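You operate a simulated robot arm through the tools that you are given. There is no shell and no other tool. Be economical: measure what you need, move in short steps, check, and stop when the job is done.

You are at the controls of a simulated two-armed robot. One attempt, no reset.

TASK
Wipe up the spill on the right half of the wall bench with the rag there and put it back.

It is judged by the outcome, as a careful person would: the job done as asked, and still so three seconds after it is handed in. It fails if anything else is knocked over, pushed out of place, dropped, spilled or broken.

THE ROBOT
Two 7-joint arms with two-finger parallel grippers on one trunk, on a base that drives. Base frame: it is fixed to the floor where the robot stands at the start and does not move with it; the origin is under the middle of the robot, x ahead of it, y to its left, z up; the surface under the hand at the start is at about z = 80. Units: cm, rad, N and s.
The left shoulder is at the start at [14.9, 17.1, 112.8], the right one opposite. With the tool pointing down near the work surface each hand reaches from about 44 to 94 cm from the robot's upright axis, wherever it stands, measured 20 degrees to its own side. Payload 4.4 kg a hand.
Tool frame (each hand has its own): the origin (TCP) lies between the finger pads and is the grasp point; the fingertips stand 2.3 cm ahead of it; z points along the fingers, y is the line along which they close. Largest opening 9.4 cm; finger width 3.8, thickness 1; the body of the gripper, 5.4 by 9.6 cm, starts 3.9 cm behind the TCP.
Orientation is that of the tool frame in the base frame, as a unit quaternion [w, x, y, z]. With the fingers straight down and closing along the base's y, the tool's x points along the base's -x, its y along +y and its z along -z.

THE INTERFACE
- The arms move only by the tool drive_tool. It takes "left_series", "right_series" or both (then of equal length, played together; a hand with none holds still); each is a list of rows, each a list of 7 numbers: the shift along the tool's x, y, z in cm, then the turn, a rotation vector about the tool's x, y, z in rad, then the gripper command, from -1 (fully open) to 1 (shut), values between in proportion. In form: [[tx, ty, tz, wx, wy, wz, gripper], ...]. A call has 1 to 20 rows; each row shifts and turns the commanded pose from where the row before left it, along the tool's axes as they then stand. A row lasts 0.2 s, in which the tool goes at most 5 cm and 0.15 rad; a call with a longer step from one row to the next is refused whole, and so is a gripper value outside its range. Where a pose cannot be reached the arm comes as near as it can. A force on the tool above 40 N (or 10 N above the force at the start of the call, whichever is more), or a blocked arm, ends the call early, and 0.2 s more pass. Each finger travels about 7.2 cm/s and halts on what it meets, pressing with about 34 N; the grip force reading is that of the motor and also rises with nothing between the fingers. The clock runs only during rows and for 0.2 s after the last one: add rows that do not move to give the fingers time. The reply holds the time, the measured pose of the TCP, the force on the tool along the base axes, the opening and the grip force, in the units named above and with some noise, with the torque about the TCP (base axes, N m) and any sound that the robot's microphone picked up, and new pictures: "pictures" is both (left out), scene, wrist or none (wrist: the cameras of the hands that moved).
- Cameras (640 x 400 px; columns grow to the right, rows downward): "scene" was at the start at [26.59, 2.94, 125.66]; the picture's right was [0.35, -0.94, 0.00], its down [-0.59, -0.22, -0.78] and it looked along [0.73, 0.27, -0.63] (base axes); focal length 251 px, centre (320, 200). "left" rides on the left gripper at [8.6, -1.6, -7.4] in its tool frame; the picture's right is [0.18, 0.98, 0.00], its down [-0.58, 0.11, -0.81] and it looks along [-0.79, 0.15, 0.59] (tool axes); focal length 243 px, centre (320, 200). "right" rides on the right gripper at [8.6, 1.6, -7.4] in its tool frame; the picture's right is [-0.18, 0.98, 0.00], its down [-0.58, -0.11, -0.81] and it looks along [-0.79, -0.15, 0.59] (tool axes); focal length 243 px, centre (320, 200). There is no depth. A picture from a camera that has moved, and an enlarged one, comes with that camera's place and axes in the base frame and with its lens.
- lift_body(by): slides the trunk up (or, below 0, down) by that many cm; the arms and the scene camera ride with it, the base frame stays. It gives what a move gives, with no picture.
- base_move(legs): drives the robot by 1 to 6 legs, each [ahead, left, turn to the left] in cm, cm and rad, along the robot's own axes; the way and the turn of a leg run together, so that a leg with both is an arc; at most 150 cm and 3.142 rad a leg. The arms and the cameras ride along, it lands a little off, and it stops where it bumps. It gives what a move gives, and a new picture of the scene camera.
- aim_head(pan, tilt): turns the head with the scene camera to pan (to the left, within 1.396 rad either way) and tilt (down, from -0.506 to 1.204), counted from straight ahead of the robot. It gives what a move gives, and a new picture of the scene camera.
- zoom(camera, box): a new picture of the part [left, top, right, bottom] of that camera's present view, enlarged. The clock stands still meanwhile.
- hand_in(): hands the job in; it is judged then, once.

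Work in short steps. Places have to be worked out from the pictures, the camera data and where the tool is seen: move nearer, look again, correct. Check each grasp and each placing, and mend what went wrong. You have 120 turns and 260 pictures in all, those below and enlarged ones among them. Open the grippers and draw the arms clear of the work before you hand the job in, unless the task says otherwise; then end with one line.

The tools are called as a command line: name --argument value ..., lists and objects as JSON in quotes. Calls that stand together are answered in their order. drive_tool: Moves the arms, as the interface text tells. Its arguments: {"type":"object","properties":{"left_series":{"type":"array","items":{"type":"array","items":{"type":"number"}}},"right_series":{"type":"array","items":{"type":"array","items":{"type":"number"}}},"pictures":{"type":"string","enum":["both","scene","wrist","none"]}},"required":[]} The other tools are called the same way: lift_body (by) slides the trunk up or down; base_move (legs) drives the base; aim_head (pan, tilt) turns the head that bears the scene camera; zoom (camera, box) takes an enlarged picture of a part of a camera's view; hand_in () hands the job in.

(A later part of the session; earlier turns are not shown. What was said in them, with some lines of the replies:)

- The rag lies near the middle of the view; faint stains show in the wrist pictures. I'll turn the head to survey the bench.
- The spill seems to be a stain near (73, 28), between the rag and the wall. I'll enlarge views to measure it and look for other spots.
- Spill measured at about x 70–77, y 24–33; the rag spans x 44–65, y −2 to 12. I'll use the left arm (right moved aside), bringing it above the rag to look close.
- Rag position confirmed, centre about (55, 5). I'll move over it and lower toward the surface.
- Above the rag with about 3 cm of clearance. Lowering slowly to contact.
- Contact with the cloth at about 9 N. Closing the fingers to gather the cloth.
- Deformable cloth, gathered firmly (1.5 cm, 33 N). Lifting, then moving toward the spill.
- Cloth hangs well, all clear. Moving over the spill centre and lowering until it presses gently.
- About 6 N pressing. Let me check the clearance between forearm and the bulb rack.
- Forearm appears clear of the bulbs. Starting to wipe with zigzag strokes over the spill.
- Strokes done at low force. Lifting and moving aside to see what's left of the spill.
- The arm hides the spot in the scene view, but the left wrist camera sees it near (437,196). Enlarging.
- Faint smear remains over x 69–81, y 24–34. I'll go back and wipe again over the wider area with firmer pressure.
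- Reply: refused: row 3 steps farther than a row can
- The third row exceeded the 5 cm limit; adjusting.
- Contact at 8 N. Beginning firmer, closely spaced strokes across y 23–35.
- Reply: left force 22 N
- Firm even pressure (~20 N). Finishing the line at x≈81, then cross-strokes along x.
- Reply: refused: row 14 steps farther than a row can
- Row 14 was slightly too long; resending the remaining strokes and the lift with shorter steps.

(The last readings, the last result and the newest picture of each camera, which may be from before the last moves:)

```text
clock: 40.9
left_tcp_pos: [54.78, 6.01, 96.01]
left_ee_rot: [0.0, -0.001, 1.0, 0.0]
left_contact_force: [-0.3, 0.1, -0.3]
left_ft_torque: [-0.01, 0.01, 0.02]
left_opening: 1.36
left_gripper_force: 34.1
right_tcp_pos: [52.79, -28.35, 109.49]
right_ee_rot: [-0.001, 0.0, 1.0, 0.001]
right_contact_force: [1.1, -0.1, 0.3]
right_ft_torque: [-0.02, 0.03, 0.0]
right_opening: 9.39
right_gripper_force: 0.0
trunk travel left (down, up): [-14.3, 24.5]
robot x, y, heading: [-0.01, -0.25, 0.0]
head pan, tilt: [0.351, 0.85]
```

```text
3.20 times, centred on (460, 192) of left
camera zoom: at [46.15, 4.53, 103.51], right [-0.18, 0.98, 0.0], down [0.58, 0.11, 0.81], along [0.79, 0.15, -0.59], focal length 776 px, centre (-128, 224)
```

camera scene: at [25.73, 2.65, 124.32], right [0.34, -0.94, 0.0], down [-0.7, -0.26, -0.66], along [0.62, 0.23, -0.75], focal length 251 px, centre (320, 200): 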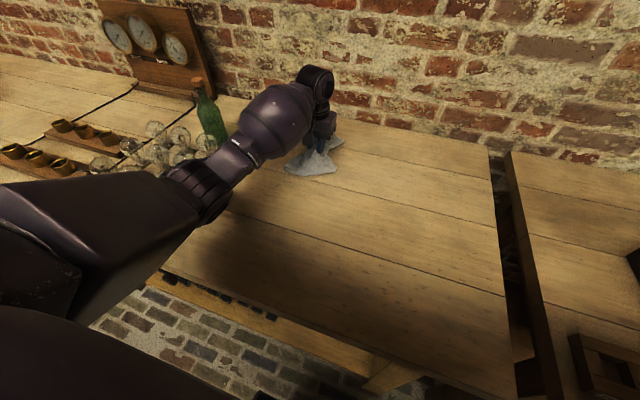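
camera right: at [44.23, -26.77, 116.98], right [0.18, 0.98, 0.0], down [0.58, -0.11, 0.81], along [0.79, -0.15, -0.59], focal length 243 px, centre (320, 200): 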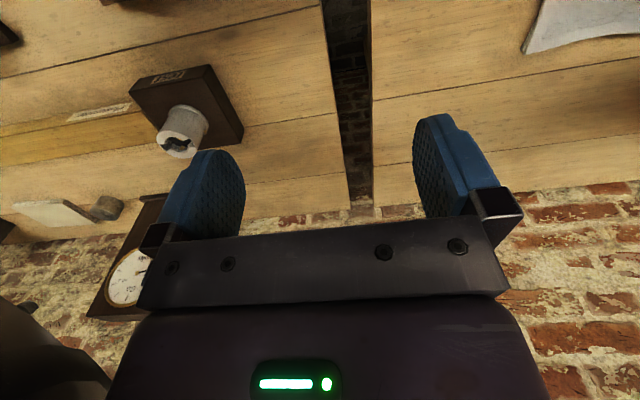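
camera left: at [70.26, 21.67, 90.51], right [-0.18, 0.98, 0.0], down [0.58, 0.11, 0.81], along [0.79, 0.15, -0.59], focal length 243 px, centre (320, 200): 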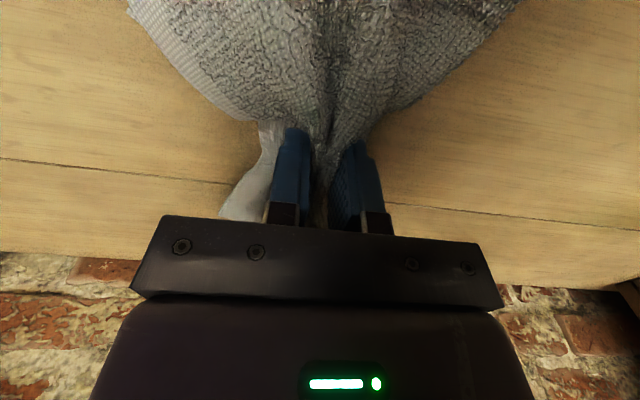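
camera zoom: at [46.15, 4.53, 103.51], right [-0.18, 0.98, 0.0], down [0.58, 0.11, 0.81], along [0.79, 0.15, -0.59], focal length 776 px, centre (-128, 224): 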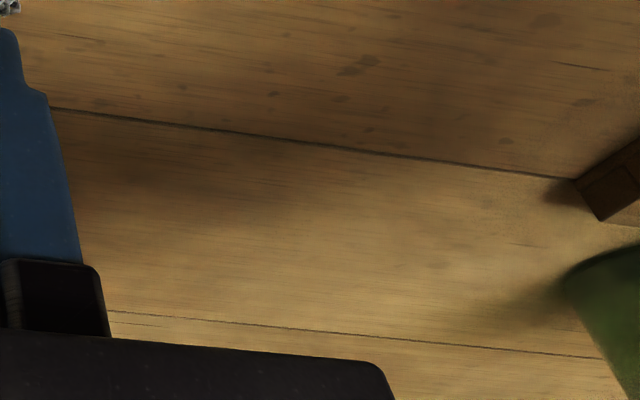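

The spill spot is now clean. Lowering the rag at its original place (55, 5).

drive_tool --left_series '[[-0.2, -1, 3, 0, 0, 0, 1], [0, 0, 4, 0, 0, 0, 1], [0, 0, 3, 0, 0, 0, 1], [0, 0, 1.5, 0, 0, 0, 1], [0, 0, 1, 0, 0, 0, 1], [0, 0, 0.3, 0, 0, 0, 1], [0, 0, 0, 0, 0, 0, 1]]'

```text
clock: 42.5
left_tcp_pos: [55.03, 5.33, 83.27]
left_ee_rot: [0.002, 0.0, 1.0, -0.001]
left_contact_force: [-0.2, 1.4, 15.2]
left_ft_torque: [-0.07, 0.06, -0.02]
left_opening: 1.37
left_gripper_force: 34.1
right_tcp_pos: [52.65, -28.33, 109.72]
right_ee_rot: [0.001, 0.0, 1.0, 0.0]
right_contact_force: [0.1, -0.4, 0.2]
right_ft_torque: [-0.02, 0.0, -0.01]
right_opening: 9.39
right_gripper_force: 0.1
trunk travel left (down, up): [-14.3, 24.5]
robot x, y, heading: [-0.19, 0.32, -0.003]
head pan, tilt: [0.351, 0.85]
camera scene: at [25.79, 2.63, 124.33], right [0.34, -0.94, 0.0], down [-0.7, -0.26, -0.66], along [0.62, 0.23, -0.75], focal length 251 px, centre (320, 200)
camera left: at [46.43, 3.61, 90.66], right [-0.18, 0.98, 0.0], down [0.58, 0.11, 0.81], along [0.79, 0.15, -0.59], focal length 243 px, centre (320, 200)
```

scene: 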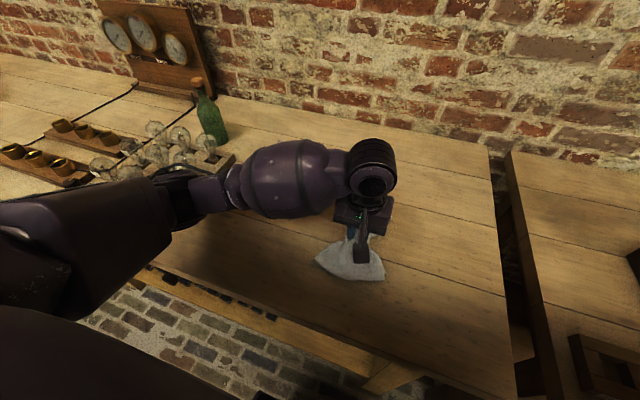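
left: 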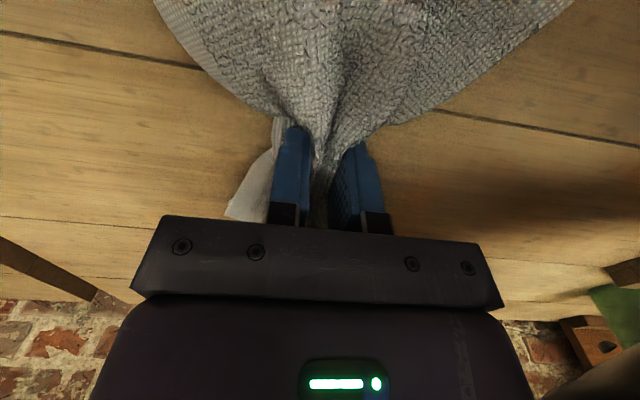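

Rag rests at its place. Opening while still lightly down (spreads the gathers), then lifting straight up.

drive_tool --left_series '[[0, 0, 0, 0, 0, 0, 0.5], [0, 0, 0, 0, 0, 0, 0], [0, 0, 0, 0, 0, 0, -0.5], [0, 0, 0, 0, 0, 0, -1], [0, 0, 0, 0, 0, 0, -1], [0, 0, -1, 0, 0, 0, -1], [0, 0, -2, 0, 0, 0, -1], [0, 0, -4, 0, 0, 0, -1], [0, 0, -4, 0, 0, 0, -1], [0, 0, -4, 0, 0, 0, -1], [0, 4, -2, 0, 0, 0, -1], [0, 5, 0, 0, 0, 0, -1], [0, 5, 0, 0, 0, 0, -1], [0, 5, 0, 0, 0, 0, -1], [0, 5, 0, 0, 0, 0, -1], [0, 5, 0, 0, 0, 0, -1]]'

```text
clock: 45.9
left_tcp_pos: [54.83, 34.16, 100.2]
left_ee_rot: [0.001, 0.0, 1.0, 0.0]
left_contact_force: [0.5, -0.7, 0.4]
left_ft_torque: [-0.02, -0.02, -0.01]
left_opening: 9.4
left_gripper_force: 0.1
right_tcp_pos: [52.61, -28.29, 109.69]
right_ee_rot: [0.001, 0.0, 1.0, -0.001]
right_contact_force: [0.4, 0.2, -0.1]
right_ft_torque: [-0.01, -0.02, 0.02]
right_opening: 9.42
right_gripper_force: 0.1
trunk travel left (down, up): [-14.3, 24.5]
robot x, y, heading: [0.06, -0.26, -0.002]
head pan, tilt: [0.351, 0.85]
camera scene: at [25.81, 2.69, 124.31], right [0.34, -0.94, 0.0], down [-0.71, -0.26, -0.66], along [0.62, 0.23, -0.75], focal length 251 px, centre (320, 200)
camera left: at [46.2, 32.59, 107.52], right [-0.18, 0.98, 0.0], down [0.58, 0.11, 0.81], along [0.79, 0.15, -0.59], focal length 243 px, centre (320, 200)
```

scene: 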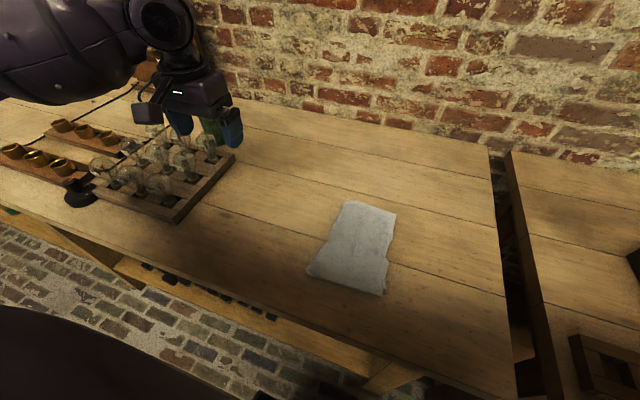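
left: 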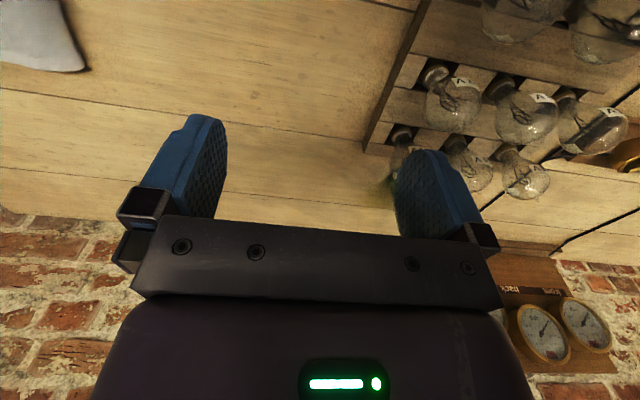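

The rag lies almost flat in its old place. Raising the arm and inspecting the wiped area and the rack.

drive_tool --left_series '[[0, 0, -4, 0, 0, 0, -1], [0, 0, -4, 0, 0, 0, -1], [0, 0, 0, 0, 0, 0, -1]]' --pictures "none"

zoom --camera "scene" --box '[190, 80, 430, 230]'

zoom --camera "scene" --box '[0, 60, 256, 220]'

zoom --camera "scene" --box '[260, 170, 516, 330]'

```text
clock: 46.7
left_tcp_pos: [55.13, 34.24, 108.05]
left_ee_rot: [0.0, 0.0, 1.0, 0.0]
left_contact_force: [0.2, 0.2, -0.7]
left_ft_torque: [-0.04, -0.03, 0.02]
left_opening: 9.43
left_gripper_force: 0.2
right_tcp_pos: [52.82, -28.39, 109.5]
right_ee_rot: [0.0, 0.0, 1.0, -0.001]
right_contact_force: [0.8, 0.0, 0.3]
right_ft_torque: [-0.01, 0.02, -0.02]
right_opening: 9.43
right_gripper_force: 0.1
trunk travel left (down, up): [-14.3, 24.5]
robot x, y, heading: [0.15, -0.31, -0.001]
head pan, tilt: [0.351, 0.85]
```

```text
2.67 times, centred on (310, 155) of scene
camera zoom: at [25.92, 2.65, 124.26], right [0.34, -0.94, 0.0], down [-0.71, -0.26, -0.66], along [0.62, 0.23, -0.75], focal length 669 px, centre (347, 320)
```

zoom: 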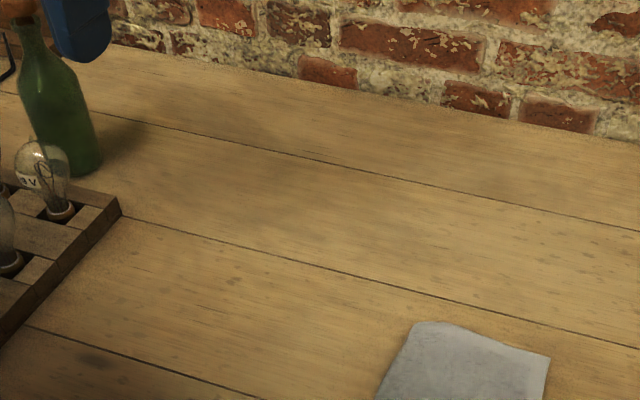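

```text
2.50 times, centred on (128, 140) of scene
camera zoom: at [25.92, 2.65, 124.26], right [0.34, -0.94, 0.0], down [-0.71, -0.26, -0.66], along [0.62, 0.23, -0.75], focal length 627 px, centre (800, 350)
```

zoom: 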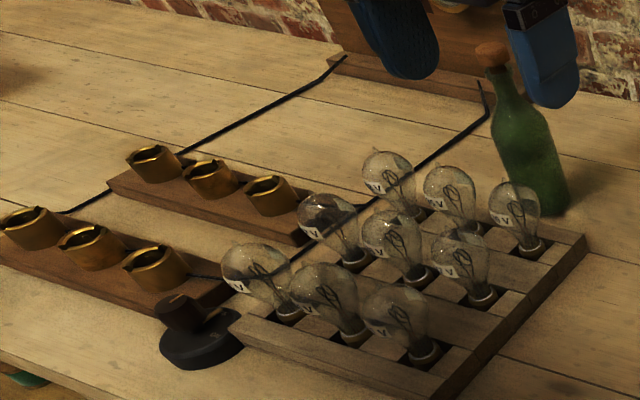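

```text
2.50 times, centred on (388, 250) of scene
camera zoom: at [25.92, 2.65, 124.26], right [0.34, -0.94, 0.0], down [-0.71, -0.26, -0.66], along [0.62, 0.23, -0.75], focal length 627 px, centre (150, 75)
```

zoom: 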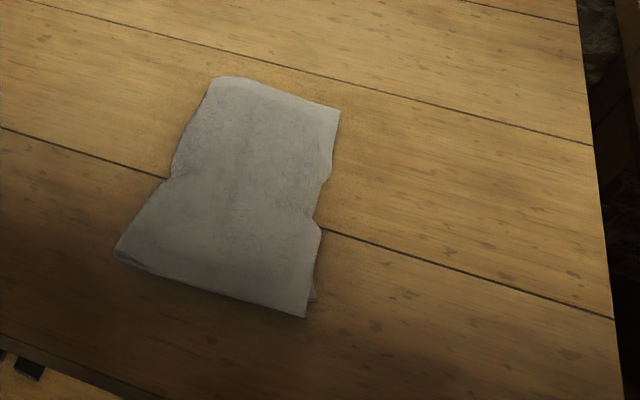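

The spill is gone, nothing is disturbed, and the rag is back. Quick look both ways to make sure no other rag or spill is meant.

aim_head --pan -0.75 --tilt 0.5

zoom --camera "right" --box '[0, 0, 640, 400]'

aim_head --pan 1.1 --tilt 0.4

```text
clock: 48.0
left_tcp_pos: [55.13, 34.22, 108.01]
left_ee_rot: [0.0, 0.0, 1.0, 0.0]
left_contact_force: [-0.2, 0.1, -0.6]
left_ft_torque: [0.05, 0.02, 0.01]
left_opening: 9.4
left_gripper_force: 0.3
right_tcp_pos: [52.9, -28.38, 109.67]
right_ee_rot: [0.0, 0.0, 1.0, 0.0]
right_contact_force: [0.4, -0.8, -0.1]
right_ft_torque: [-0.01, 0.02, -0.03]
right_opening: 9.4
right_gripper_force: 0.0
trunk travel left (down, up): [-14.3, 24.5]
robot x, y, heading: [0.21, 0.42, -0.001]
head pan, tilt: [-0.75, 0.499]
camera scene: at [25.23, -6.25, 127.27], right [-0.68, -0.73, 0.0], down [-0.35, 0.33, -0.88], along [0.64, -0.6, -0.48], focal length 251 px, centre (320, 200)
```

scene: 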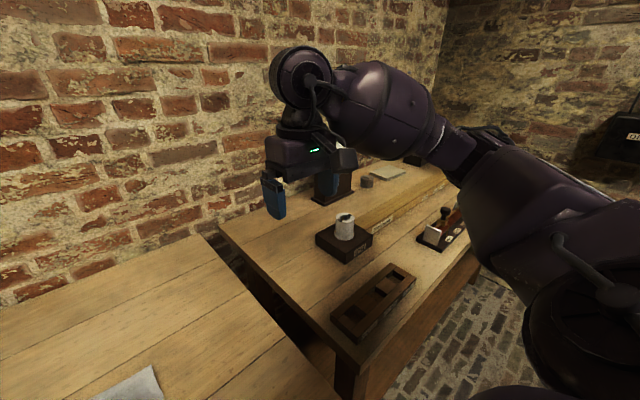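

```text
1.00 times, centred on (320, 200) of right (not enlarged: the box is as wide or as high as the picture)
camera zoom: at [44.17, -26.69, 117.04], right [0.18, 0.98, 0.0], down [0.58, -0.11, 0.81], along [0.79, -0.15, -0.59], focal length 243 px, centre (320, 200)
```

zoom: 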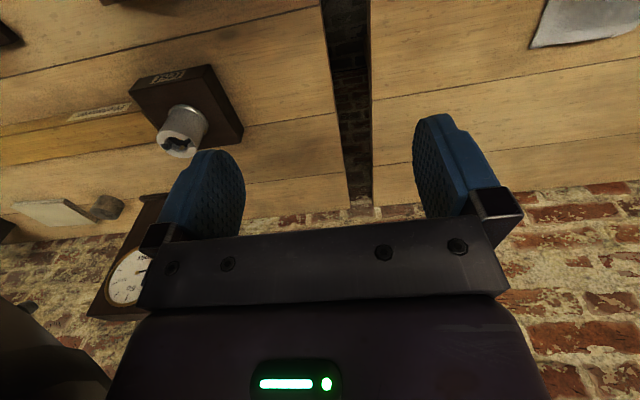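

```text
clock: 49.8
left_tcp_pos: [55.11, 34.22, 108.0]
left_ee_rot: [0.0, 0.0, 1.0, 0.0]
left_contact_force: [-0.8, 0.2, -0.7]
left_ft_torque: [0.0, 0.01, 0.01]
left_opening: 9.39
left_gripper_force: 0.1
right_tcp_pos: [52.78, -28.39, 109.47]
right_ee_rot: [0.001, 0.0, 1.0, 0.0]
right_contact_force: [-0.8, 0.1, -0.6]
right_ft_torque: [0.0, 0.01, 0.02]
right_opening: 9.39
right_gripper_force: 0.1
trunk travel left (down, up): [-14.3, 24.5]
robot x, y, heading: [-0.53, 0.22, -0.001]
head pan, tilt: [1.1, 0.4]
camera scene: at [22.78, 8.2, 128.18], right [0.89, -0.45, 0.0], down [-0.18, -0.35, -0.92], along [0.42, 0.82, -0.39], focal length 251 px, centre (320, 200)
```

scene: 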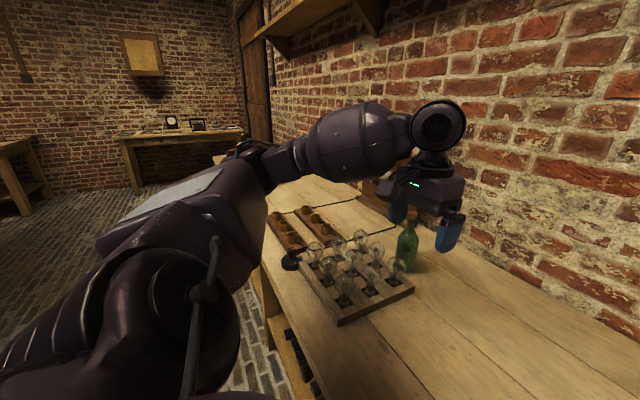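

No other rag or spill on the right half. The bench is wiped, the rag is back, and both hands are open and clear, so I'm handing in.

hand_in

```text
The job is handed in.
```

I wiped up the spill on the right half of the wall bench and put the rag back in its place, lying nearly flat; nothing else looked moved in the last pictures.
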